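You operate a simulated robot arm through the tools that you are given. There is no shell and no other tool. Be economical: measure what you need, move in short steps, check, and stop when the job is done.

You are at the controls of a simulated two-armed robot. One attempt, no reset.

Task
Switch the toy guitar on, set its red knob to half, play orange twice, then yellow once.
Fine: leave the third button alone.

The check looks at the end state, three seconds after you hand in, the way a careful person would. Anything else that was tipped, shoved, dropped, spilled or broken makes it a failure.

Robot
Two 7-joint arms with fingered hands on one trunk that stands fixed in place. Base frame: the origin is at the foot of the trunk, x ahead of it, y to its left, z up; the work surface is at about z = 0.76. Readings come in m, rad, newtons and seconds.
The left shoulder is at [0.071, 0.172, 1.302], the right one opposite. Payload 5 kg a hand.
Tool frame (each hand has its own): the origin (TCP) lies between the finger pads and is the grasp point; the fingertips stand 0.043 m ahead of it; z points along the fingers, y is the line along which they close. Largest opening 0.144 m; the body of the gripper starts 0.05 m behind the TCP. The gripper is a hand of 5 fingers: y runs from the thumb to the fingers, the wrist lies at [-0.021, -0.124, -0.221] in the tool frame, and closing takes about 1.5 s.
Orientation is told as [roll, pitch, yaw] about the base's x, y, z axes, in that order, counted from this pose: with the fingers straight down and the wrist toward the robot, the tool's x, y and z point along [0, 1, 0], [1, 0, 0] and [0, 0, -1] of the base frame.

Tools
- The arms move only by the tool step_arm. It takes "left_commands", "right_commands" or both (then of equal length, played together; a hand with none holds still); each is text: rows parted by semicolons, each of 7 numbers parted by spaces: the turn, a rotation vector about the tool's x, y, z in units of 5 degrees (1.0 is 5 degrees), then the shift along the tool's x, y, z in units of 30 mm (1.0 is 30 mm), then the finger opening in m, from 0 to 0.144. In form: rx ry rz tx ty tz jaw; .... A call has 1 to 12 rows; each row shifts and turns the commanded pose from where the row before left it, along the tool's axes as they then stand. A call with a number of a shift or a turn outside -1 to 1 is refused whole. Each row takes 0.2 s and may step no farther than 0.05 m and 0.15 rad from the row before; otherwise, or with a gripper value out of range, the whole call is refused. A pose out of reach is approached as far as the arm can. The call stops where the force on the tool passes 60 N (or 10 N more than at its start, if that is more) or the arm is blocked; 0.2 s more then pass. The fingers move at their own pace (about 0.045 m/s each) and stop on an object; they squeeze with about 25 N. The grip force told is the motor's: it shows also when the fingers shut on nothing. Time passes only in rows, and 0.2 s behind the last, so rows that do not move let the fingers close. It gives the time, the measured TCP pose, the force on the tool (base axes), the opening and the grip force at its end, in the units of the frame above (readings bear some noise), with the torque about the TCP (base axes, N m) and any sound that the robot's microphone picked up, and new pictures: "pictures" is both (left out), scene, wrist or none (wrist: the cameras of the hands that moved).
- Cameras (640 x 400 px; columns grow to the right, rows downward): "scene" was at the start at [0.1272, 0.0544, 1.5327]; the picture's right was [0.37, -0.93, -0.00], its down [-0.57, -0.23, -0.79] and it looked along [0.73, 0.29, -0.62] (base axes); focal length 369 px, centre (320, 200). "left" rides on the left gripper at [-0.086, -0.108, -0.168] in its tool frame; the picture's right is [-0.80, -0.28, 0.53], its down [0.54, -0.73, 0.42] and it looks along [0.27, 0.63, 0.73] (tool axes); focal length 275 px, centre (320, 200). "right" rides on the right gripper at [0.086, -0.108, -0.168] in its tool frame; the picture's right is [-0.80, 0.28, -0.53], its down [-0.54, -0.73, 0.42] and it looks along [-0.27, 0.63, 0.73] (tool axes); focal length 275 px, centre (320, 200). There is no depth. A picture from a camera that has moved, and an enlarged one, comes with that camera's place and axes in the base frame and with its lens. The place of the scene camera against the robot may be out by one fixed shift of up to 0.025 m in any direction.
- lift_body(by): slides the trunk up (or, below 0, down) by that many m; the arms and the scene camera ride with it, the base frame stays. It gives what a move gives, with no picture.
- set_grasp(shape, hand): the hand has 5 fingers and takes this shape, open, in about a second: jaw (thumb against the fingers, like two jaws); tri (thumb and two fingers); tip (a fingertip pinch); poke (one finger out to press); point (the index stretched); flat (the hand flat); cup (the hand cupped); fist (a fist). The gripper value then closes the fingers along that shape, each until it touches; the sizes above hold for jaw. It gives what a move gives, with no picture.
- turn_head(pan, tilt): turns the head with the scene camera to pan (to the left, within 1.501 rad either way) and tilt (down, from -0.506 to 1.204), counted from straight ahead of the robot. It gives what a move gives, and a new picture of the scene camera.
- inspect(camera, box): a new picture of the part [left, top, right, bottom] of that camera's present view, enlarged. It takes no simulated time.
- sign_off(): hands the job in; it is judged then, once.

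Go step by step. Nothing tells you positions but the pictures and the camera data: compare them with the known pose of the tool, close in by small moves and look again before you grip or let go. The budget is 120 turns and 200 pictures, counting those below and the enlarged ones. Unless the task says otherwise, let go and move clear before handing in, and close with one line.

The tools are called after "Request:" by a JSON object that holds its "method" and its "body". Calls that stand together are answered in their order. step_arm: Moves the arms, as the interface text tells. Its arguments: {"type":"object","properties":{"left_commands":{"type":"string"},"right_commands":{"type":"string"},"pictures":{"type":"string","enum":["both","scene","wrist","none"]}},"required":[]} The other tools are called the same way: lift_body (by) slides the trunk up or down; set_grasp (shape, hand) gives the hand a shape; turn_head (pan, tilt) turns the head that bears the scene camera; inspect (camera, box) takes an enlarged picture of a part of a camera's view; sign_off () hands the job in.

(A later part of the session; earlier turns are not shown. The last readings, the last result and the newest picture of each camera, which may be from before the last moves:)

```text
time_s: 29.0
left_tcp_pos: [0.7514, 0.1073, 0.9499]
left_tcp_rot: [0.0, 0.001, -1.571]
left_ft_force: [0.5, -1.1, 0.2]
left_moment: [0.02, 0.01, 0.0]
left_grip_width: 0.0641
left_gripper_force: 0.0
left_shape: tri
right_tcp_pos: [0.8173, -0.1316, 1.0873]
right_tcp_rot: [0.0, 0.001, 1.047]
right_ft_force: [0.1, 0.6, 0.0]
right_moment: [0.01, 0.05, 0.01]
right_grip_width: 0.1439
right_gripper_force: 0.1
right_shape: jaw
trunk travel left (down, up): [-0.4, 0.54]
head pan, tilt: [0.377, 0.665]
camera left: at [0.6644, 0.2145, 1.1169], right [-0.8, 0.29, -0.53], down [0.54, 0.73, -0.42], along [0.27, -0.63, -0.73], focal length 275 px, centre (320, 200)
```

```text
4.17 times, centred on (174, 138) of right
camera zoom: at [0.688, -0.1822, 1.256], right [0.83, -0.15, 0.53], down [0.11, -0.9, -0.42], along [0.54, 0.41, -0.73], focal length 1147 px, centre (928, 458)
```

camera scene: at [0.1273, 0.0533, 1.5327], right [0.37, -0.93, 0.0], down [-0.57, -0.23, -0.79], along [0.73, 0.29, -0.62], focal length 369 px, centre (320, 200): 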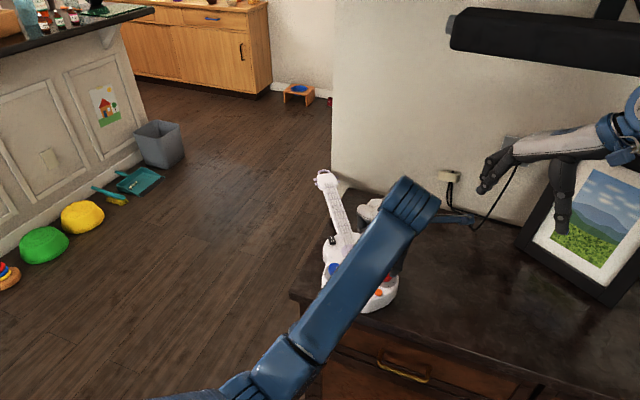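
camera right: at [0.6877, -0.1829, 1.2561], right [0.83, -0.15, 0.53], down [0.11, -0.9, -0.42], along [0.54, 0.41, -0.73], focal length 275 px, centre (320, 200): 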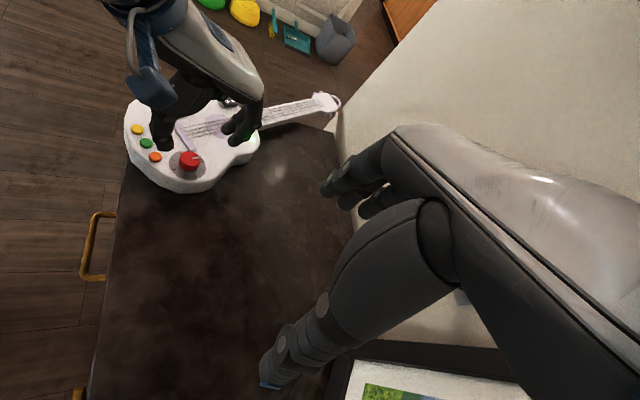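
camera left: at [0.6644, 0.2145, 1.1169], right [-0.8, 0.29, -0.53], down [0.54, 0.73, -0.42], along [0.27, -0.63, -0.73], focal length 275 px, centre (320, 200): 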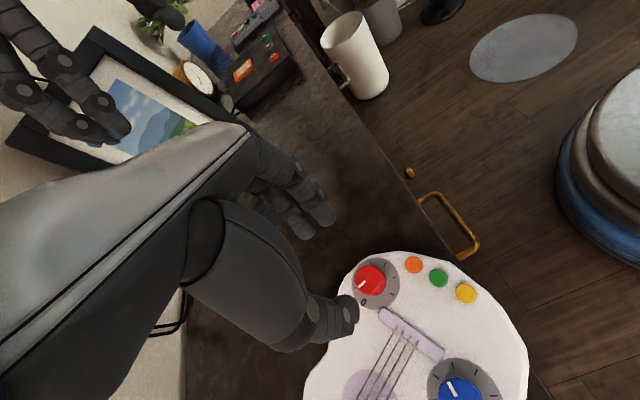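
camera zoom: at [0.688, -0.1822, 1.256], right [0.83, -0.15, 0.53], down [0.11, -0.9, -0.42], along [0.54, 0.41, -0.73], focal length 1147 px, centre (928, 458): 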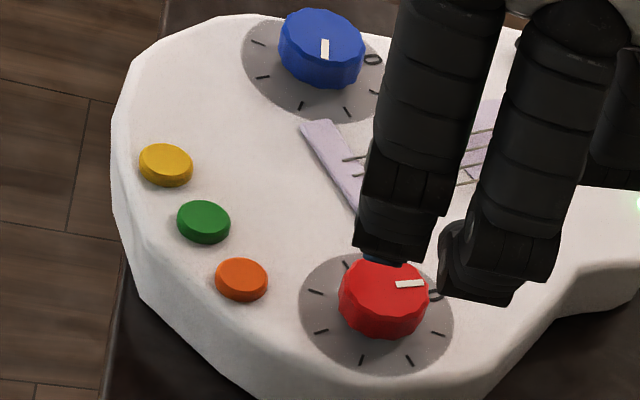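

Yaw −90° is easily reachable. I'll turn the knob in three 45° strokes between yaw −25° and −70°, which keeps the thumb clear of both orange and the bridge. First I turn back and descend part way.

Request:
{"method": "step_arm", "body": {"left_commands": "0 0 -1 0 0 0 0.064;0 0 -1 0 0 0 0.064;0 0 -1 0 0 0 0.064;0 0 -1 0 0 0 0.064;0 0 -1 0 0 0 0.064;0 0 -1 0 0 0 0.064;0 0 -1 0 0 0 0.064;0 0 -1 0 0 0 0.064;0 0 -1 0 0 0 0.064;0 0 -1 0 0 0 0.064;0 0 -1 0 0 0 0.064;0 0 -1 0 0 0 0.064", "pictures": "none"}}

Request:
{"method": "step_arm", "body": {"left_commands": "0 0 -1 0 0 0.8 0.064;0 0 0 0 0 1 0.064;0 0 0 0 0 0.3 0.064;0 0 0 0 0 0 0.064", "pictures": "wrist"}}

Request:
{"method": "inspect", "body": {"camera": "right", "box": [130, 110, 238, 186]}}

Request:
{"method": "inspect", "body": {"camera": "left", "box": [270, 180, 430, 300]}}

```text
time_s: 31.6
left_tcp_pos: [0.7504, 0.1063, 0.95]
left_tcp_rot: [-0.001, 0.0, -0.521]
left_ft_force: [-0.1, 0.3, -0.7]
left_moment: [0.02, -0.03, 0.01]
left_grip_width: 0.0641
left_gripper_force: 0.0
left_shape: tri
right_tcp_pos: [0.8176, -0.1314, 1.0892]
right_tcp_rot: [0.0, 0.002, 1.045]
right_ft_force: [0.3, 0.2, 0.2]
right_moment: [0.02, 0.02, 0.02]
right_grip_width: 0.1438
right_gripper_force: 0.0
right_shape: jaw
trunk travel left (down, up): [-0.4, 0.54]
head pan, tilt: [0.377, 0.665]
```

```text
time_s: 32.6
left_tcp_pos: [0.7503, 0.1079, 0.8866]
left_tcp_rot: [0.001, 0.002, -0.434]
left_ft_force: [-0.1, 0.6, 0.7]
left_moment: [-0.01, -0.01, -0.01]
left_grip_width: 0.0642
left_gripper_force: 0.1
left_shape: tri
right_tcp_pos: [0.8176, -0.1331, 1.0884]
right_tcp_rot: [0.0, -0.001, 1.046]
right_ft_force: [0.2, -0.2, -0.2]
right_moment: [-0.01, 0.01, 0.04]
right_grip_width: 0.1438
right_gripper_force: 0.0
right_shape: jaw
trunk travel left (down, up): [-0.4, 0.54]
head pan, tilt: [0.377, 0.665]
camera left: at [0.6158, 0.0752, 1.0532], right [-0.59, -0.6, -0.53], down [-0.43, 0.8, -0.42], along [0.68, -0.02, -0.73], focal length 275 px, centre (320, 200)
```

left: 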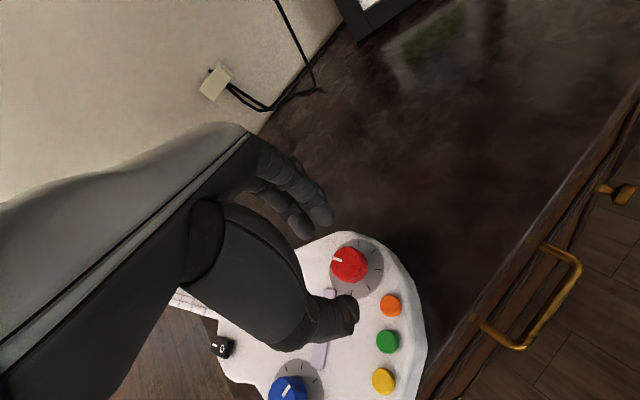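

```text
5.26 times, centred on (184, 148) of right
camera zoom: at [0.6877, -0.1821, 1.2562], right [0.83, -0.15, 0.53], down [0.11, -0.9, -0.42], along [0.54, 0.41, -0.73], focal length 1449 px, centre (1036, 474)
```

zoom: 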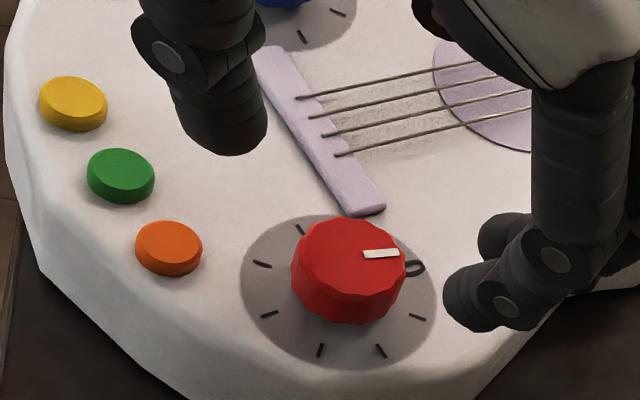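

```text
3.33 times, centred on (350, 240) of left
camera zoom: at [0.6158, 0.0752, 1.0532], right [-0.59, -0.6, -0.53], down [-0.43, 0.8, -0.42], along [0.68, -0.02, -0.73], focal length 918 px, centre (220, 67)
```

zoom: 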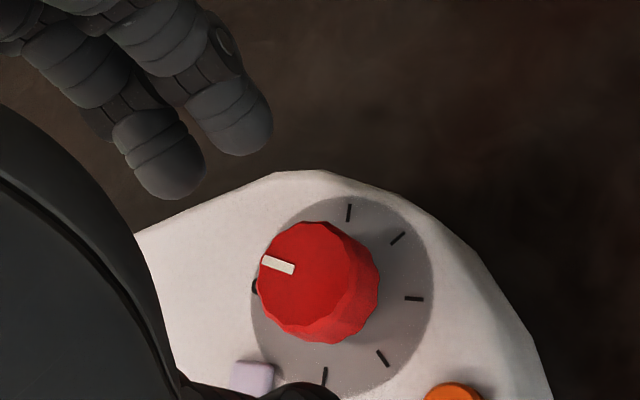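

The alignment is within about 2 mm. I'll descend 3 cm and close on the knob.

Request:
{"method": "step_arm", "body": {"left_commands": "0 0 0 -0.06 0.03 0.5 0.064;0 0 0 0 0 0.5 0.064;0 0 0 0 0 0 0.064", "pictures": "none"}}

Request:
{"method": "inspect", "body": {"camera": "right", "box": [130, 110, 238, 186]}}

Request:
{"method": "inspect", "body": {"camera": "left", "box": [270, 180, 430, 300]}}

```text
time_s: 33.4
left_tcp_pos: [0.7516, 0.1067, 0.857]
left_tcp_rot: [0.002, 0.0, -0.437]
left_ft_force: [-0.7, 0.5, 0.0]
left_moment: [0.03, 0.02, -0.03]
left_grip_width: 0.0643
left_gripper_force: 0.0
left_shape: tri
right_tcp_pos: [0.8171, -0.1323, 1.0883]
right_tcp_rot: [-0.001, 0.001, 1.049]
right_ft_force: [-0.2, 0.3, 0.9]
right_moment: [-0.01, 0.04, 0.0]
right_grip_width: 0.1439
right_gripper_force: 0.0
right_shape: jaw
trunk travel left (down, up): [-0.4, 0.54]
head pan, tilt: [0.377, 0.665]
```

```text
5.26 times, centred on (184, 148) of right
camera zoom: at [0.6876, -0.1822, 1.2563], right [0.83, -0.15, 0.53], down [0.11, -0.9, -0.42], along [0.55, 0.41, -0.73], focal length 1449 px, centre (1036, 474)
```

zoom: 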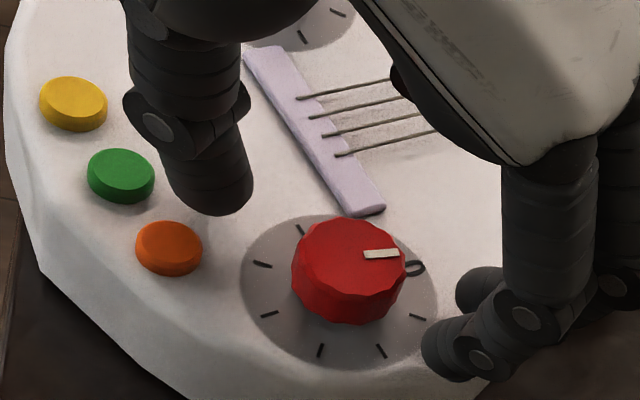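

```text
3.33 times, centred on (350, 240) of left
camera zoom: at [0.6157, 0.0734, 1.0234], right [-0.59, -0.6, -0.54], down [-0.43, 0.8, -0.42], along [0.68, -0.02, -0.73], focal length 918 px, centre (220, 67)
```

zoom: 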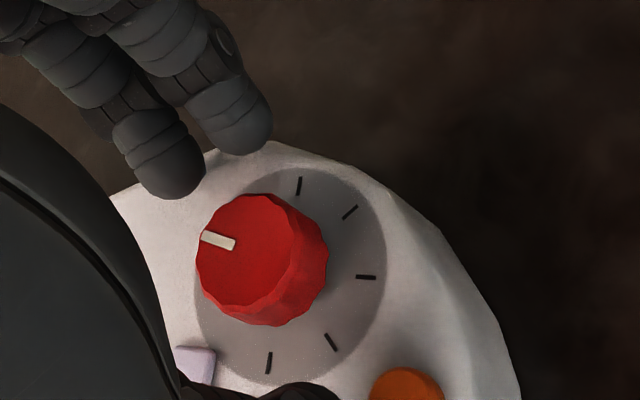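

Request:
{"method": "step_arm", "body": {"left_commands": "0 0 0 0 0 0 0.044;0 0 0 0 0 0 0.044;0 0 0 0 0 0 0.044", "pictures": "none"}}

Request:
{"method": "inspect", "body": {"camera": "right", "box": [130, 110, 238, 186]}}

Request:
{"method": "inspect", "body": {"camera": "left", "box": [270, 180, 430, 300]}}

```text
time_s: 34.2
left_tcp_pos: [0.7509, 0.1051, 0.8565]
left_tcp_rot: [0.002, 0.001, -0.436]
left_ft_force: [-0.2, -0.5, -0.6]
left_moment: [0.01, 0.01, -0.03]
left_grip_width: 0.0446
left_gripper_force: 0.0
left_shape: tri
right_tcp_pos: [0.818, -0.1319, 1.0881]
right_tcp_rot: [0.0, 0.001, 1.047]
right_ft_force: [0.3, -0.1, 0.3]
right_moment: [-0.03, -0.01, 0.03]
right_grip_width: 0.144
right_gripper_force: 0.0
right_shape: jaw
trunk travel left (down, up): [-0.4, 0.54]
head pan, tilt: [0.377, 0.665]
```

```text
5.26 times, centred on (184, 148) of right
camera zoom: at [0.6877, -0.1821, 1.2562], right [0.83, -0.15, 0.53], down [0.11, -0.9, -0.42], along [0.54, 0.41, -0.73], focal length 1449 px, centre (1036, 474)
```

zoom: 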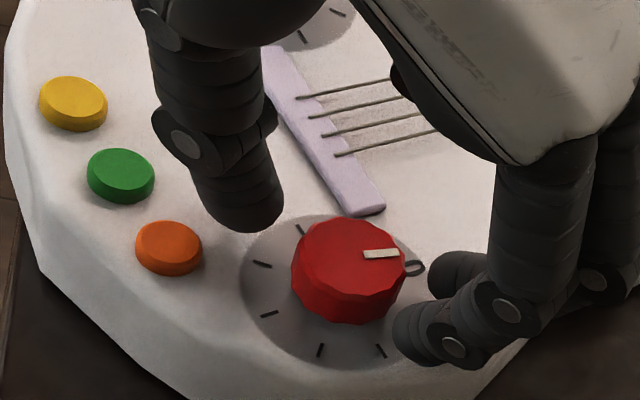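

```text
3.33 times, centred on (350, 240) of left
camera zoom: at [0.6158, 0.0734, 1.0236], right [-0.59, -0.6, -0.53], down [-0.43, 0.8, -0.42], along [0.68, -0.02, -0.73], focal length 918 px, centre (220, 67)
```

zoom: 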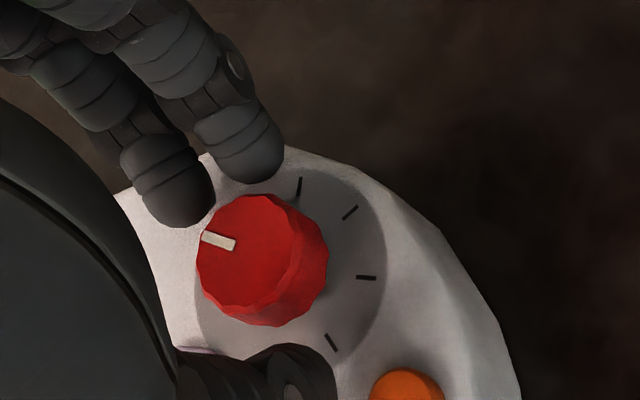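

Request:
{"method": "step_arm", "body": {"left_commands": "0 0 0 0 0 0 0.02;0 0 0 0 0 0 0.02;0 0 0 0 0 0 0.02;0 0 0 0 0 0 0.02", "pictures": "none"}}

Request:
{"method": "inspect", "body": {"camera": "right", "box": [130, 110, 238, 186]}}

Request:
{"method": "inspect", "body": {"camera": "left", "box": [270, 180, 430, 300]}}

```text
time_s: 35.2
left_tcp_pos: [0.7498, 0.1053, 0.8569]
left_tcp_rot: [0.003, 0.0, -0.437]
left_ft_force: [0.0, -0.9, -0.9]
left_moment: [-0.09, -0.06, 0.01]
left_grip_width: 0.02
left_gripper_force: 24.7
left_shape: tri
right_tcp_pos: [0.8175, -0.1327, 1.0878]
right_tcp_rot: [-0.001, 0.001, 1.047]
right_ft_force: [-0.1, 0.6, -0.2]
right_moment: [0.02, -0.01, 0.02]
right_grip_width: 0.1437
right_gripper_force: 0.0
right_shape: jaw
trunk travel left (down, up): [-0.4, 0.54]
head pan, tilt: [0.377, 0.665]
```

```text
5.26 times, centred on (184, 148) of right
camera zoom: at [0.6877, -0.1822, 1.2562], right [0.83, -0.15, 0.53], down [0.11, -0.9, -0.42], along [0.54, 0.41, -0.73], focal length 1449 px, centre (1036, 474)
```

zoom: 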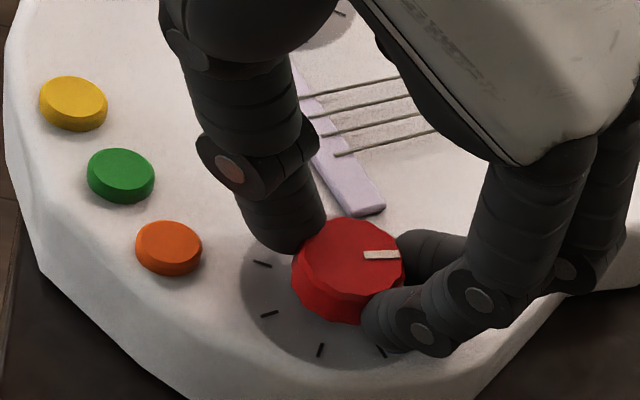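

```text
3.33 times, centred on (350, 240) of left
camera zoom: at [0.6157, 0.0733, 1.0235], right [-0.59, -0.6, -0.53], down [-0.43, 0.8, -0.42], along [0.68, -0.02, -0.73], focal length 918 px, centre (220, 67)
```

zoom: 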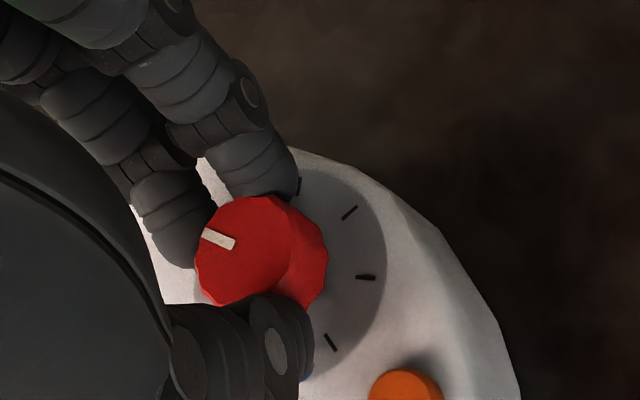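

The knob is gripped by the thumb and two fingers. Now the first 45° clockwise stroke.

Request:
{"method": "step_arm", "body": {"left_commands": "0 0 1 0 0 0 0.02;0 0 1 0 0 0 0.02;0 0 1 0 0 0 0.02;0 0 1 0 0 0 0.02;0 0 1 0 0 0 0.02;0 0 1 0 0 0 0.02;0 0 1 0 0 0 0.02;0 0 1 0 0 0 0.02;0 0 1 0 0 0 0.02;0 0 0 0 0 0 0.02", "pictures": "none"}}

Request:
{"method": "inspect", "body": {"camera": "right", "box": [130, 110, 238, 186]}}

```text
time_s: 37.4
left_tcp_pos: [0.751, 0.1031, 0.8576]
left_tcp_rot: [0.001, 0.0, -1.222]
left_ft_force: [0.4, -1.3, -3.0]
left_moment: [-0.03, 0.03, 0.01]
left_grip_width: 0.0197
left_gripper_force: 25.4
left_shape: tri
right_tcp_pos: [0.8163, -0.1324, 1.0882]
right_tcp_rot: [0.0, 0.001, 1.048]
right_ft_force: [-0.1, 0.3, 0.1]
right_moment: [0.01, -0.01, 0.01]
right_grip_width: 0.1437
right_gripper_force: 0.0
right_shape: jaw
trunk travel left (down, up): [-0.4, 0.54]
head pan, tilt: [0.377, 0.665]
```

```text
5.26 times, centred on (184, 148) of right
camera zoom: at [0.6878, -0.1821, 1.2562], right [0.83, -0.15, 0.53], down [0.11, -0.9, -0.42], along [0.54, 0.41, -0.73], focal length 1449 px, centre (1036, 474)
```

zoom: 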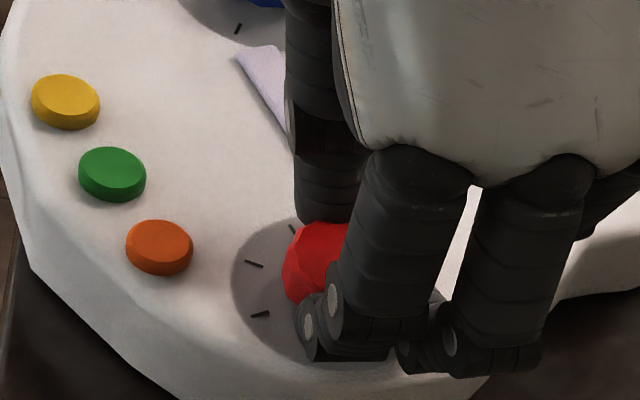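

Request:
{"method": "inspect", "body": {"camera": "left", "box": [270, 160, 462, 300]}}

Request:
{"method": "inspect", "body": {"camera": "right", "box": [100, 60, 360, 220]}}

```text
2.86 times, centred on (366, 230) of left
camera zoom: at [0.6327, 0.1769, 1.0241], right [-0.85, 0.0, -0.53], down [0.26, 0.87, -0.42], along [0.47, -0.5, -0.73], focal length 786 px, centre (189, 114)
```

zoom: 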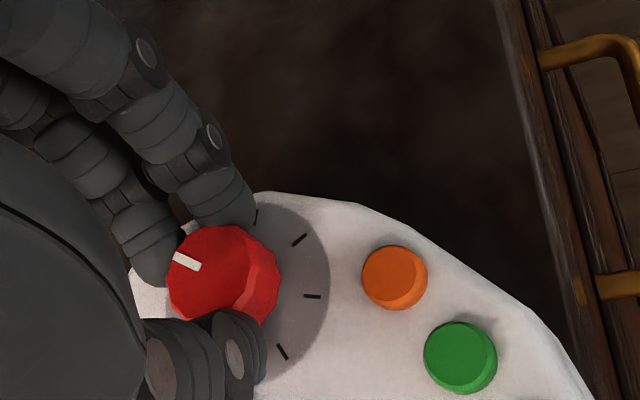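

```text
2.46 times, centred on (230, 140) of right
camera zoom: at [0.6878, -0.1821, 1.2562], right [0.83, -0.15, 0.53], down [0.11, -0.9, -0.42], along [0.54, 0.41, -0.73], focal length 678 px, centre (542, 348)
```

zoom: 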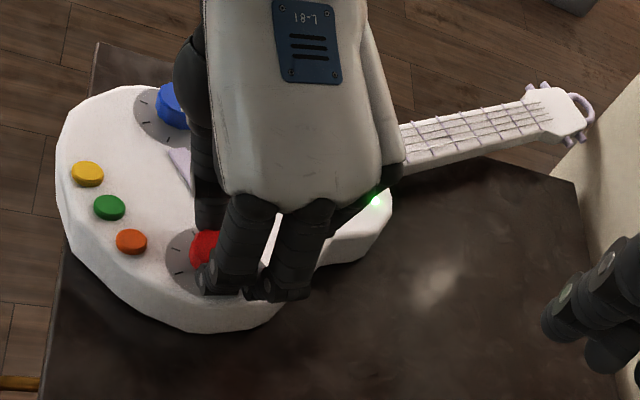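

The knob turned with the hand, and the guitar slid only about 3 mm. I'll open and swing back for the second stroke, checking the centring.

Request:
{"method": "step_arm", "body": {"left_commands": "0 0 0 0 0 0 0.052;0 0 0 0 0 0 0.052;0 0 0 0 0 0 0.052;0 0 -1 0 0 0 0.052;0 0 -1 0 0 0 0.052;0 0 -1 0 0 0 0.052;0 0 -1 0 0 0 0.052;0 0 -1 0 0 0 0.052;0 0 -1 0 0 0 0.052;0 0 -1 0 0 0 0.052;0 0 -1 0 0 0 0.052;0 0 -1 0 0 0 0.052", "pictures": "none"}}

Request:
{"method": "inspect", "body": {"camera": "right", "box": [130, 110, 238, 186]}}

Request:
{"method": "inspect", "body": {"camera": "left", "box": [270, 180, 430, 300]}}

```text
time_s: 40.0
left_tcp_pos: [0.7519, 0.1047, 0.8577]
left_tcp_rot: [0.001, 0.002, -0.435]
left_ft_force: [0.3, 0.3, 0.3]
left_moment: [0.01, 0.02, 0.01]
left_grip_width: 0.0513
left_gripper_force: 0.1
left_shape: tri
right_tcp_pos: [0.8179, -0.1316, 1.088]
right_tcp_rot: [0.002, 0.001, 1.046]
right_ft_force: [0.2, -0.8, 1.0]
right_moment: [0.02, 0.02, 0.0]
right_grip_width: 0.144
right_gripper_force: 0.0
right_shape: jaw
trunk travel left (down, up): [-0.4, 0.54]
head pan, tilt: [0.377, 0.665]
```

```text
5.26 times, centred on (184, 148) of right
camera zoom: at [0.6876, -0.1823, 1.2563], right [0.83, -0.15, 0.53], down [0.11, -0.9, -0.42], along [0.55, 0.41, -0.73], focal length 1449 px, centre (1036, 474)
```

zoom: 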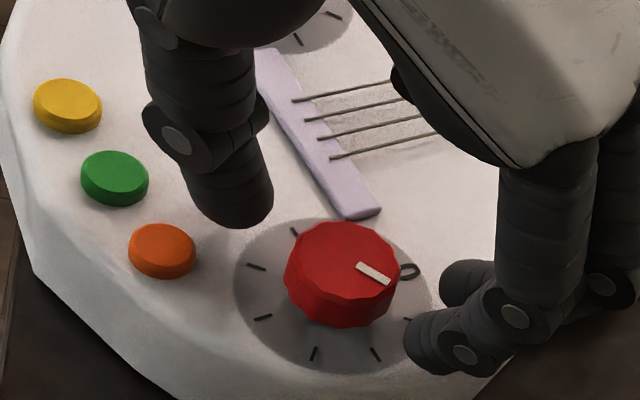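

```text
3.33 times, centred on (350, 240) of left
camera zoom: at [0.616, 0.0721, 1.0239], right [-0.59, -0.6, -0.53], down [-0.43, 0.8, -0.42], along [0.68, -0.02, -0.73], focal length 918 px, centre (220, 67)
```

zoom: 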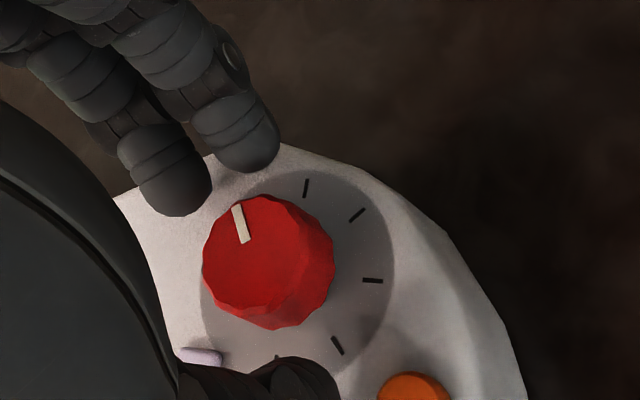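

Request:
{"method": "step_arm", "body": {"left_commands": "0 0 0 -0.07 -0.05 0 0.052;0 0 0 0 0 0 0.02;0 0 0 0 0 0 0.02;0 0 0 0 0 0 0.02;0 0 0 0 0 0 0.02;0 0 0 0 0 0 0.02", "pictures": "none"}}

Request:
{"method": "step_arm", "body": {"left_commands": "0 0 1 0 0 0 0.02;0 0 1 0 0 0 0.02;0 0 1 0 0 0 0.02;0 0 1 0 0 0 0.02;0 0 1 0 0 0 0.02;0 0 1 0 0 0 0.02;0 0 1 0 0 0 0.02;0 0 1 0 0 0 0.02;0 0 1 0 0 0 0.02;0 0 0 0 0 0 0.02", "pictures": "none"}}

Request:
{"method": "step_arm", "body": {"left_commands": "0 0 0 0 0 0 0.052;0 0 0 0 0 0 0.052;0 0 0 0 0 0 0.052;0 0 -1 0 0 0 0.052;0 0 -1 0 0 0 0.052;0 0 -1 0 0 0 0.052;0 0 -1 0 0 0 0.052;0 0 -1 0 0 0 0.052;0 0 -1 0 0 0 0.052;0 0 -1 0 0 0 0.052;0 0 -1 0 0 0 0.052;0 0 -1 0 0 0 0.052", "pictures": "none"}}

Request:
{"method": "inspect", "body": {"camera": "right", "box": [130, 110, 238, 186]}}

Request:
{"method": "inspect", "body": {"camera": "left", "box": [270, 180, 430, 300]}}

```text
time_s: 41.4
left_tcp_pos: [0.75, 0.1022, 0.8573]
left_tcp_rot: [0.002, 0.001, -0.438]
left_ft_force: [1.5, -1.3, 2.6]
left_moment: [-0.03, -0.08, 0.0]
left_grip_width: 0.0208
left_gripper_force: 0.1
left_shape: tri
right_tcp_pos: [0.8173, -0.1327, 1.0887]
right_tcp_rot: [-0.001, 0.001, 1.047]
right_ft_force: [0.7, -0.5, 0.2]
right_moment: [0.03, -0.01, -0.01]
right_grip_width: 0.1438
right_gripper_force: 0.0
right_shape: jaw
trunk travel left (down, up): [-0.4, 0.54]
head pan, tilt: [0.377, 0.665]
```

```text
time_s: 43.6
left_tcp_pos: [0.7503, 0.1019, 0.8578]
left_tcp_rot: [0.0, 0.002, -1.222]
left_ft_force: [1.8, 0.0, -0.4]
left_moment: [-0.03, -0.03, 0.02]
left_grip_width: 0.0206
left_gripper_force: 0.1
left_shape: tri
right_tcp_pos: [0.8167, -0.1326, 1.0887]
right_tcp_rot: [0.001, 0.0, 1.046]
right_ft_force: [-1.3, 0.3, 0.0]
right_moment: [0.0, 0.01, 0.0]
right_grip_width: 0.144
right_gripper_force: 0.0
right_shape: jaw
trunk travel left (down, up): [-0.4, 0.54]
head pan, tilt: [0.377, 0.665]
```

```text
time_s: 46.2
left_tcp_pos: [0.749, 0.1044, 0.8569]
left_tcp_rot: [0.0, 0.0, -0.434]
left_ft_force: [0.7, 0.8, -0.7]
left_moment: [0.0, -0.01, -0.02]
left_grip_width: 0.0514
left_gripper_force: 0.0
left_shape: tri
right_tcp_pos: [0.8168, -0.1318, 1.0888]
right_tcp_rot: [0.0, -0.001, 1.047]
right_ft_force: [0.4, -0.1, 0.3]
right_moment: [0.01, 0.03, -0.01]
right_grip_width: 0.1436
right_gripper_force: 0.0
right_shape: jaw
trunk travel left (down, up): [-0.4, 0.54]
head pan, tilt: [0.377, 0.665]
```

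```text
5.26 times, centred on (184, 148) of right
camera zoom: at [0.6876, -0.1824, 1.2562], right [0.83, -0.15, 0.53], down [0.11, -0.9, -0.42], along [0.55, 0.41, -0.73], focal length 1449 px, centre (1036, 474)
```

zoom: 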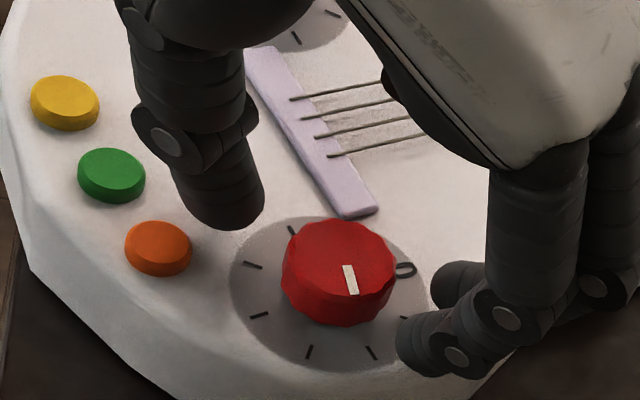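

```text
3.33 times, centred on (350, 240) of left
camera zoom: at [0.6134, 0.071, 1.0236], right [-0.59, -0.6, -0.53], down [-0.43, 0.8, -0.42], along [0.68, -0.02, -0.73], focal length 918 px, centre (220, 67)
```

zoom: 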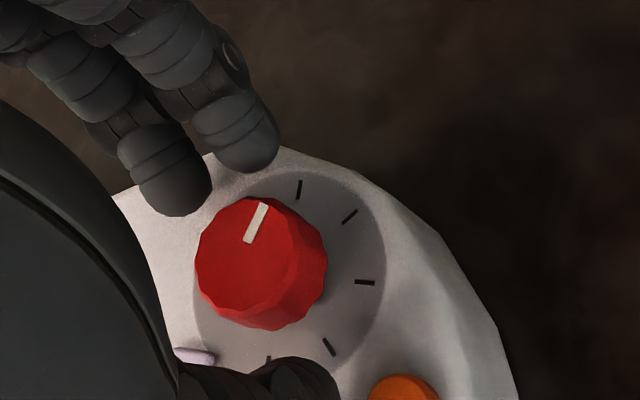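

Two strokes done. The pointer started slightly past 0 and is now near 109°, so it needs about 26° more to reach the third tick (135°). I'll measure more finely.

Request:
{"method": "inspect", "body": {"camera": "right", "box": [165, 145, 209, 177]}}

```text
12.50 times, centred on (187, 161) of right
camera zoom: at [0.6876, -0.1824, 1.2562], right [0.83, -0.15, 0.53], down [0.11, -0.9, -0.42], along [0.55, 0.41, -0.73], focal length 3441 px, centre (1982, 688)
```

zoom: 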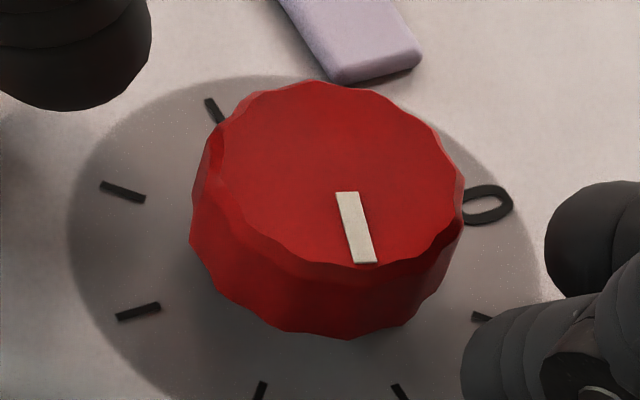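

Request:
{"method": "step_arm", "body": {"left_commands": "0 0 0 0 -0.03 0 0.052;0 0 0 0 0 0 0.02;0 0 0 0 0 0 0.02;0 0 0 0 0 0 0.02;0 0 0 0 0 0 0.02;0 0 0 0 0 0 0.02", "pictures": "none"}}

Request:
{"method": "step_arm", "body": {"left_commands": "0 0 0.87 0 0 0 0.02;0 0 0.87 0 0 0 0.02;0 0 0.87 0 0 0 0.02;0 0 0.87 0 0 0 0.02;0 0 0.87 0 0 0 0.02;0 0 0.87 0 0 0 0.02;0 0 0 0 0 0 0.02;0 0 0 0 0 0 0.052;0 0 0 0 0 0 0.052;0 0 0 0 0 0 0.052;0 0 0 0 0 0 0.052", "pictures": "none"}}

Request:
{"method": "inspect", "body": {"camera": "right", "box": [161, 145, 213, 183]}}

Request:
{"method": "inspect", "body": {"camera": "left", "box": [270, 180, 430, 300]}}

```text
time_s: 47.6
left_tcp_pos: [0.7471, 0.1039, 0.8568]
left_tcp_rot: [0.001, -0.001, -0.437]
left_ft_force: [2.4, -1.8, 1.4]
left_moment: [-0.11, -0.08, -0.02]
left_grip_width: 0.0209
left_gripper_force: 0.0
left_shape: tri
right_tcp_pos: [0.8179, -0.1321, 1.0885]
right_tcp_rot: [0.0, -0.001, 1.047]
right_ft_force: [0.2, -0.3, 0.6]
right_moment: [-0.01, -0.01, 0.0]
right_grip_width: 0.1436
right_gripper_force: 0.1
right_shape: jaw
trunk travel left (down, up): [-0.4, 0.54]
head pan, tilt: [0.377, 0.665]
```

```text
time_s: 50.0
left_tcp_pos: [0.7484, 0.1047, 0.8561]
left_tcp_rot: [0.0, 0.001, -0.892]
left_ft_force: [-0.1, -0.3, -0.4]
left_moment: [-0.01, 0.02, 0.01]
left_grip_width: 0.0513
left_gripper_force: 0.1
left_shape: tri
right_tcp_pos: [0.8172, -0.1318, 1.0877]
right_tcp_rot: [0.0, 0.002, 1.048]
right_ft_force: [0.1, -0.3, 0.6]
right_moment: [-0.02, 0.0, -0.02]
right_grip_width: 0.1439
right_gripper_force: 0.0
right_shape: jaw
trunk travel left (down, up): [-0.4, 0.54]
head pan, tilt: [0.377, 0.665]
```

```text
10.53 times, centred on (187, 164) of right
camera zoom: at [0.6878, -0.1821, 1.2562], right [0.83, -0.15, 0.53], down [0.11, -0.9, -0.42], along [0.54, 0.41, -0.73], focal length 2898 px, centre (1720, 579)
```

zoom: 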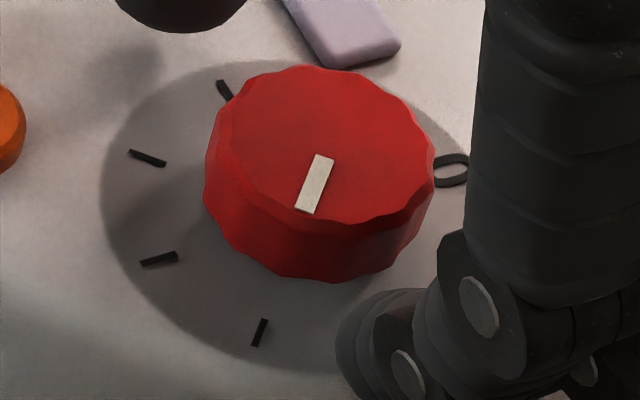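

```text
3.33 times, centred on (350, 240) of left
camera zoom: at [0.6126, 0.1343, 1.0242], right [-0.8, -0.28, -0.53], down [-0.03, 0.91, -0.42], along [0.6, -0.32, -0.73], focal length 918 px, centre (220, 67)
```

zoom: 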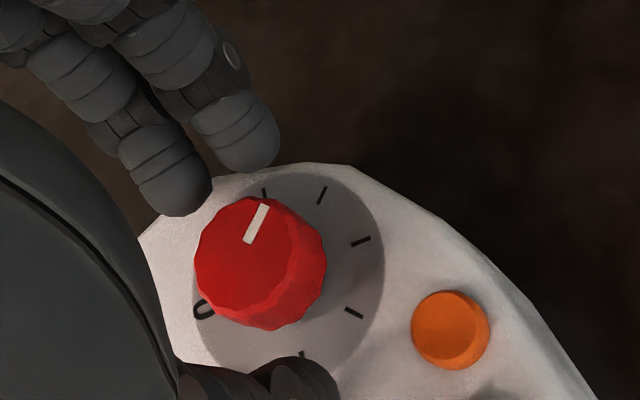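

The pointer now reads about 133–136°, matching the third tick. I'll lift straight off and check.

Request:
{"method": "step_arm", "body": {"left_commands": "0 0 0 0 0 -0.5 0.052;0 0 0 0 0 -1 0.06;0 0 0 0 0 -1 0.06;0 0 0 -0.3 -1 -0.5 0.06;0 0 0 -0.3 -1 -0.5 0.06;0 0 0 -0.3 -1 0 0.06;0 0 0 -0.3 -1 0 0.06", "pictures": "wrist"}}

Request:
{"method": "inspect", "body": {"camera": "right", "box": [120, 115, 232, 191]}}

```text
time_s: 51.6
left_tcp_pos: [0.6439, 0.1757, 0.962]
left_tcp_rot: [0.002, 0.001, -0.892]
left_ft_force: [-0.5, 0.0, -0.2]
left_moment: [-0.02, -0.04, 0.02]
left_grip_width: 0.0597
left_gripper_force: 0.1
left_shape: tri
right_tcp_pos: [0.8168, -0.1312, 1.0896]
right_tcp_rot: [0.001, -0.001, 1.048]
right_ft_force: [-0.8, 0.3, 1.1]
right_moment: [-0.01, -0.02, 0.04]
right_grip_width: 0.144
right_gripper_force: 0.0
right_shape: jaw
trunk travel left (down, up): [-0.4, 0.54]
head pan, tilt: [0.377, 0.665]
camera left: at [0.5076, 0.2061, 1.1296], right [-0.8, -0.28, -0.54], down [-0.03, 0.91, -0.42], along [0.6, -0.32, -0.73], focal length 275 px, centre (320, 200)
```

left: 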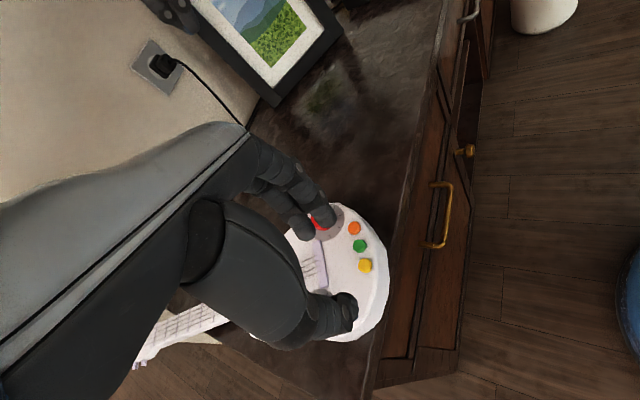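

```text
5.26 times, centred on (176, 153) of right
camera zoom: at [0.6862, -0.1813, 1.2573], right [0.83, -0.15, 0.54], down [0.11, -0.9, -0.42], along [0.55, 0.41, -0.73], focal length 1449 px, centre (1078, 447)
```

zoom: 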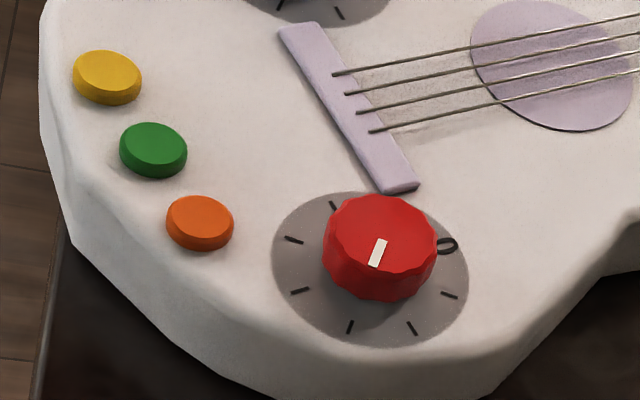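

The red knob now points at the third tick. Next I'll use poke again and hover over orange; the middle finger will sit over the empty face toward the bridge.

Request:
{"method": "set_grasp", "body": {"hand": "left", "shape": "poke"}}

Request:
{"method": "step_arm", "body": {"left_commands": "0 0 0 0.045 0.728 0.3 0;0 0 0 0.045 0.728 0.5 0;0 0 0 0.045 0.728 0.5 0;0 0 0 0.045 0.728 0.5 0;0 0 0 0 0 0 0", "pictures": "wrist"}}

Request:
{"method": "inspect", "body": {"camera": "right", "box": [110, 95, 230, 185]}}

Request:
{"method": "inspect", "body": {"camera": "left", "box": [270, 180, 430, 300]}}

```text
time_s: 52.5
left_tcp_pos: [0.6452, 0.1763, 0.9621]
left_tcp_rot: [-0.001, 0.002, -0.893]
left_ft_force: [0.0, 0.2, -0.2]
left_moment: [0.0, -0.03, 0.02]
left_grip_width: 0.0
left_gripper_force: 0.0
left_shape: poke
right_tcp_pos: [0.8175, -0.1325, 1.0879]
right_tcp_rot: [-0.002, -0.002, 1.048]
right_ft_force: [0.3, -0.6, -0.7]
right_moment: [0.02, 0.0, 0.02]
right_grip_width: 0.1436
right_gripper_force: 0.1
right_shape: jaw
trunk travel left (down, up): [-0.4, 0.54]
head pan, tilt: [0.377, 0.665]
```

```text
time_s: 53.7
left_tcp_pos: [0.702, 0.109, 0.9091]
left_tcp_rot: [0.001, 0.0, -0.892]
left_ft_force: [-0.3, -0.6, 0.9]
left_moment: [-0.03, -0.01, -0.04]
left_grip_width: 0.0001
left_gripper_force: 0.0
left_shape: poke
right_tcp_pos: [0.8163, -0.132, 1.0893]
right_tcp_rot: [0.001, 0.0, 1.048]
right_ft_force: [0.0, 1.2, -0.8]
right_moment: [-0.04, -0.01, 0.01]
right_grip_width: 0.1439
right_gripper_force: 0.0
right_shape: jaw
trunk travel left (down, up): [-0.4, 0.54]
head pan, tilt: [0.377, 0.665]
camera left: at [0.5673, 0.1393, 1.0751], right [-0.8, -0.28, -0.53], down [-0.03, 0.91, -0.42], along [0.6, -0.32, -0.73], focal length 275 px, centre (320, 200)
```

left: 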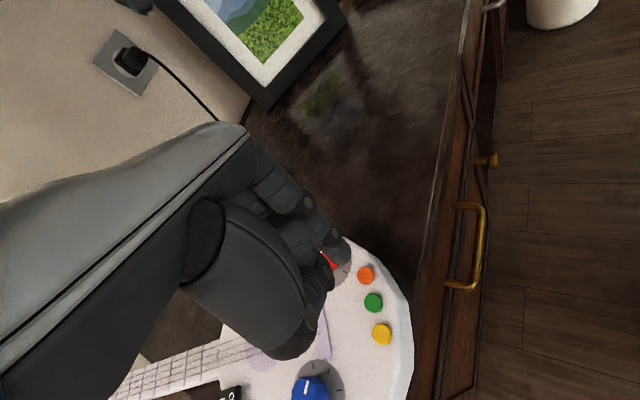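

```text
4.44 times, centred on (170, 140) of right
camera zoom: at [0.687, -0.1815, 1.2567], right [0.83, -0.15, 0.53], down [0.11, -0.9, -0.42], along [0.55, 0.41, -0.73], focal length 1224 px, centre (987, 467)
```

zoom: 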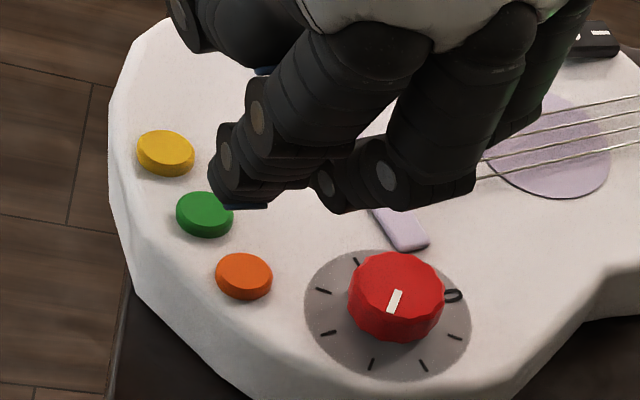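

```text
3.33 times, centred on (350, 240) of left
camera zoom: at [0.5673, 0.1393, 1.0751], right [-0.8, -0.28, -0.53], down [-0.03, 0.91, -0.42], along [0.6, -0.32, -0.73], focal length 918 px, centre (220, 67)
```

zoom: 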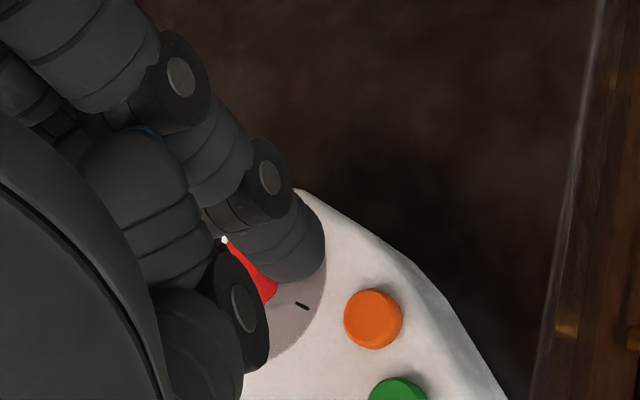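

The tip is within about 2 mm of orange's centre. I'll descend to just above it and check the clearance to the red knob.

Request:
{"method": "step_arm", "body": {"left_commands": "0 0 0 0.067 0 0.5 0;0 0 0 0 0 0.5 0;0 0 0 0 0 0.2 0;0 0 0 0 0 0 0", "pictures": "none"}}

Request:
{"method": "inspect", "body": {"camera": "right", "box": [120, 115, 216, 187]}}

Request:
{"method": "inspect", "body": {"camera": "left", "box": [290, 200, 418, 300]}}

```text
time_s: 54.7
left_tcp_pos: [0.706, 0.1109, 0.8712]
left_tcp_rot: [0.0, 0.002, -0.893]
left_ft_force: [-0.1, 0.0, -0.7]
left_moment: [-0.05, 0.02, 0.04]
left_grip_width: 0.0002
left_gripper_force: 0.2
left_shape: poke
right_tcp_pos: [0.817, -0.1326, 1.0884]
right_tcp_rot: [0.0, 0.0, 1.046]
right_ft_force: [1.4, 0.4, -0.3]
right_moment: [0.0, -0.01, -0.01]
right_grip_width: 0.144
right_gripper_force: 0.0
right_shape: jaw
trunk travel left (down, up): [-0.4, 0.54]
head pan, tilt: [0.377, 0.665]
```

```text
5.56 times, centred on (168, 151) of right
camera zoom: at [0.6877, -0.182, 1.2563], right [0.83, -0.15, 0.53], down [0.11, -0.9, -0.42], along [0.54, 0.41, -0.73], focal length 1529 px, centre (1164, 472)
```

zoom: 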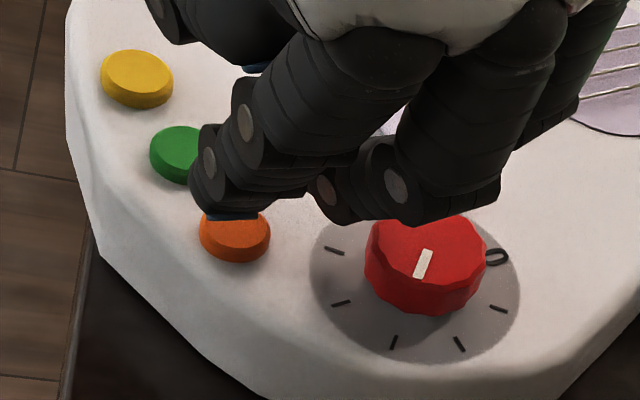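

```text
4.00 times, centred on (354, 250) of left
camera zoom: at [0.5691, 0.1412, 1.0385], right [-0.8, -0.28, -0.53], down [-0.03, 0.91, -0.42], along [0.6, -0.32, -0.73], focal length 1101 px, centre (184, 0)
```

zoom: 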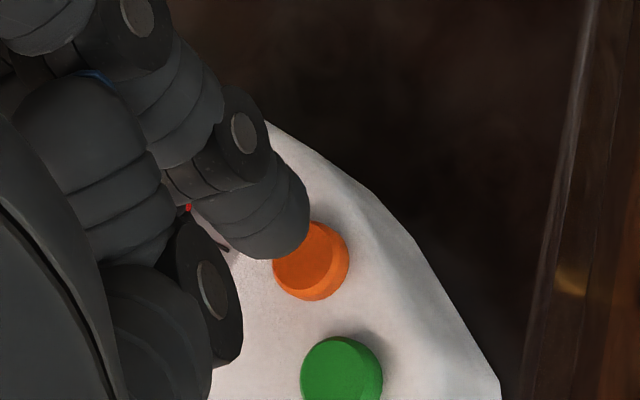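

Both cameras put the tip over orange within about 3 mm, roughly 9 mm above it. I'll press gently and listen.

Request:
{"method": "step_arm", "body": {"left_commands": "0 0 0 -0.04 0.05 0.2 0;0 0 0 0 0 0.1 0;0 0 0 0 0 0.1 0;0 0 0 0 0 0 0", "pictures": "none"}}

Request:
{"method": "inspect", "body": {"camera": "right", "box": [120, 115, 216, 187]}}

Request:
{"method": "inspect", "body": {"camera": "left", "box": [290, 200, 418, 300]}}

```text
time_s: 55.7
left_tcp_pos: [0.7046, 0.1087, 0.8599]
left_tcp_rot: [0.0, 0.002, -0.89]
left_ft_force: [-0.2, -0.9, -0.8]
left_moment: [0.02, 0.03, 0.03]
left_grip_width: 0.0002
left_gripper_force: 0.1
left_shape: poke
right_tcp_pos: [0.8172, -0.1316, 1.0881]
right_tcp_rot: [0.001, 0.001, 1.048]
right_ft_force: [0.1, -0.4, -0.2]
right_moment: [-0.01, -0.01, 0.05]
right_grip_width: 0.1438
right_gripper_force: 0.1
right_shape: jaw
trunk travel left (down, up): [-0.4, 0.54]
head pan, tilt: [0.377, 0.665]
```

```text
5.56 times, centred on (168, 151) of right
camera zoom: at [0.6877, -0.1821, 1.2562], right [0.83, -0.15, 0.53], down [0.11, -0.9, -0.42], along [0.54, 0.41, -0.73], focal length 1529 px, centre (1164, 472)
```

zoom: 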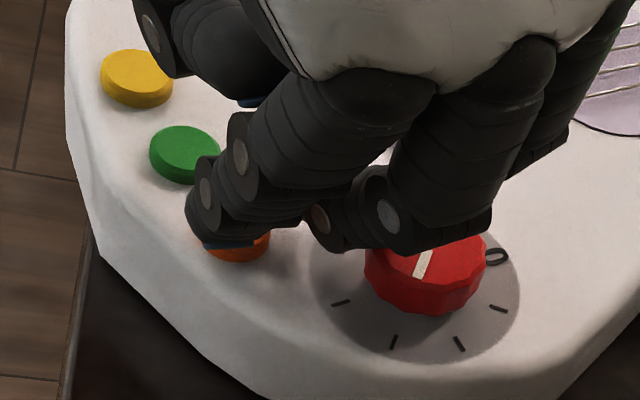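

```text
4.00 times, centred on (354, 250) of left
camera zoom: at [0.5694, 0.1391, 1.027], right [-0.8, -0.28, -0.53], down [-0.03, 0.91, -0.42], along [0.6, -0.32, -0.73], focal length 1101 px, centre (184, 0)
```

zoom: 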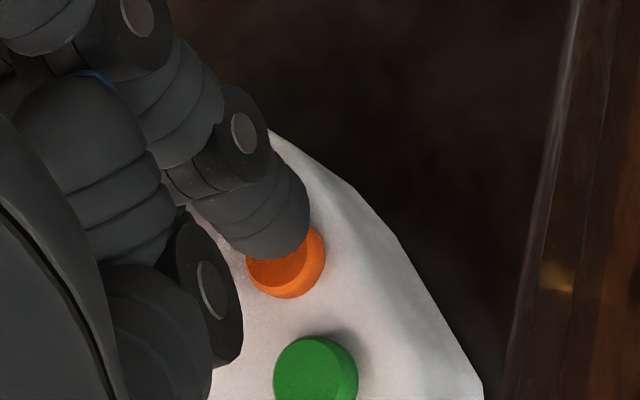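

Request:
{"method": "step_arm", "body": {"left_commands": "0 0 0 0.07 0 0 0;0 0 0 0 0 0.1 0;0 0 0 0 0 0 0", "pictures": "none"}}

Request:
{"method": "inspect", "body": {"camera": "left", "box": [290, 200, 418, 300]}}

```text
time_s: 56.5
left_tcp_pos: [0.7063, 0.11, 0.8581]
left_tcp_rot: [0.001, 0.002, -0.892]
left_ft_force: [-0.5, -0.2, 2.5]
left_moment: [-0.04, -0.06, -0.01]
left_grip_width: 0.0002
left_gripper_force: 0.0
left_shape: poke
right_tcp_pos: [0.8173, -0.1318, 1.0872]
right_tcp_rot: [0.001, 0.0, 1.047]
right_ft_force: [-0.6, 1.1, 0.5]
right_moment: [0.0, 0.0, 0.02]
right_grip_width: 0.1439
right_gripper_force: 0.1
right_shape: jaw
trunk travel left (down, up): [-0.4, 0.54]
head pan, tilt: [0.377, 0.665]
```

```text
4.00 times, centred on (354, 250) of left
camera zoom: at [0.5704, 0.1404, 1.0245], right [-0.8, -0.28, -0.53], down [-0.03, 0.91, -0.42], along [0.6, -0.32, -0.73], focal length 1101 px, centre (184, 0)
```

zoom: 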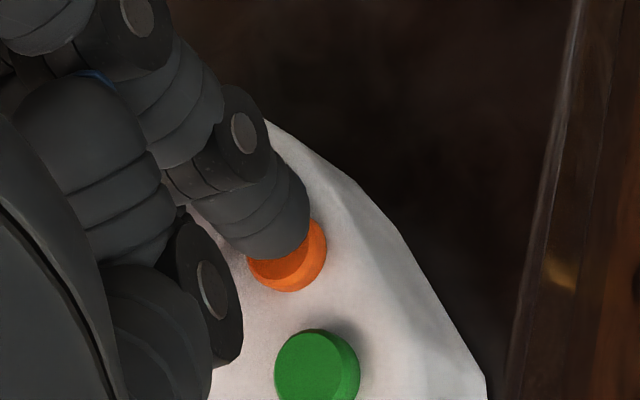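

There is light contact (2.5 N) and no sound yet. I'll press 2 mm more.

Request:
{"method": "step_arm", "body": {"left_commands": "0 0 0 0 0 0.06 0;0 0 0 0 0 0 0", "pictures": "none"}}

```text
time_s: 57.1
left_tcp_pos: [0.7063, 0.1097, 0.8557]
left_tcp_rot: [0.0, 0.001, -0.892]
left_ft_force: [-1.7, 0.2, 4.9]
left_moment: [-0.04, -0.08, -0.04]
left_grip_width: 0.0
left_gripper_force: 0.0
left_shape: poke
right_tcp_pos: [0.8165, -0.1313, 1.0901]
right_tcp_rot: [0.0, 0.001, 1.047]
right_ft_force: [0.0, -0.5, -0.3]
right_moment: [0.01, 0.0, 0.0]
right_grip_width: 0.1436
right_gripper_force: 0.1
right_shape: jaw
trunk travel left (down, up): [-0.4, 0.54]
head pan, tilt: [0.377, 0.665]
```

Request:
{"method": "step_arm", "body": {"left_commands": "0 0 0 0 0 0.06 0;0 0 0 0 0 0 0", "pictures": "none"}}

Request:
{"method": "inspect", "body": {"camera": "right", "box": [120, 115, 216, 187]}}

```text
time_s: 57.7
left_tcp_pos: [0.7064, 0.1099, 0.8549]
left_tcp_rot: [0.002, -0.001, -0.892]
left_ft_force: [-3.5, -0.4, 7.3]
left_moment: [-0.05, -0.09, -0.05]
left_grip_width: 0.0
left_gripper_force: 0.0
left_shape: poke
right_tcp_pos: [0.8165, -0.1316, 1.0888]
right_tcp_rot: [-0.001, -0.002, 1.048]
right_ft_force: [-0.3, 0.7, 0.3]
right_moment: [0.02, -0.02, -0.02]
right_grip_width: 0.1435
right_gripper_force: 0.1
right_shape: jaw
trunk travel left (down, up): [-0.4, 0.54]
head pan, tilt: [0.377, 0.665]
```

```text
5.56 times, centred on (168, 151) of right
camera zoom: at [0.6868, -0.1821, 1.2567], right [0.83, -0.15, 0.53], down [0.11, -0.9, -0.42], along [0.55, 0.41, -0.73], focal length 1529 px, centre (1164, 472)
```

zoom: 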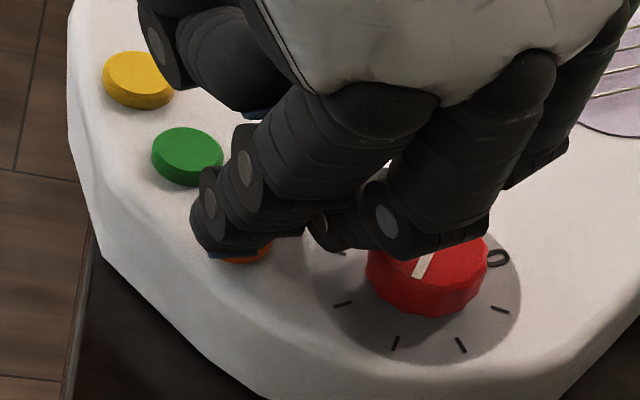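

Request:
{"method": "step_arm", "body": {"left_commands": "0 0 0 0 0 0.07 0;0 0 0 0 0 0 0", "pictures": "none"}}

Request:
{"method": "inspect", "body": {"camera": "left", "box": [290, 200, 418, 300]}}

```text
time_s: 58.3
left_tcp_pos: [0.7046, 0.109, 0.8525]
left_tcp_rot: [0.002, -0.001, -0.891]
left_ft_force: [-5.5, 0.8, 8.8]
left_moment: [-0.03, -0.12, 0.0]
left_grip_width: 0.0
left_gripper_force: 0.0
left_shape: poke
right_tcp_pos: [0.8165, -0.132, 1.0883]
right_tcp_rot: [0.0, 0.001, 1.048]
right_ft_force: [-0.4, 0.1, -0.6]
right_moment: [0.03, -0.03, -0.02]
right_grip_width: 0.1438
right_gripper_force: 0.1
right_shape: jaw
trunk travel left (down, up): [-0.4, 0.54]
head pan, tilt: [0.377, 0.665]
heard: click
```

```text
4.00 times, centred on (354, 250) of left
camera zoom: at [0.5698, 0.14, 1.0195], right [-0.8, -0.28, -0.54], down [-0.03, 0.91, -0.42], along [0.6, -0.32, -0.73], focal length 1101 px, centre (184, 0)
```

zoom: 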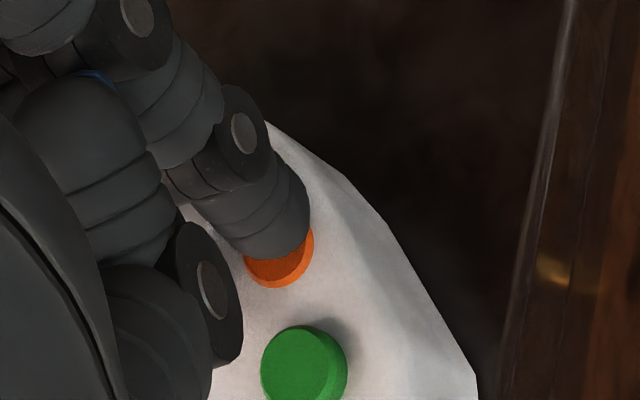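

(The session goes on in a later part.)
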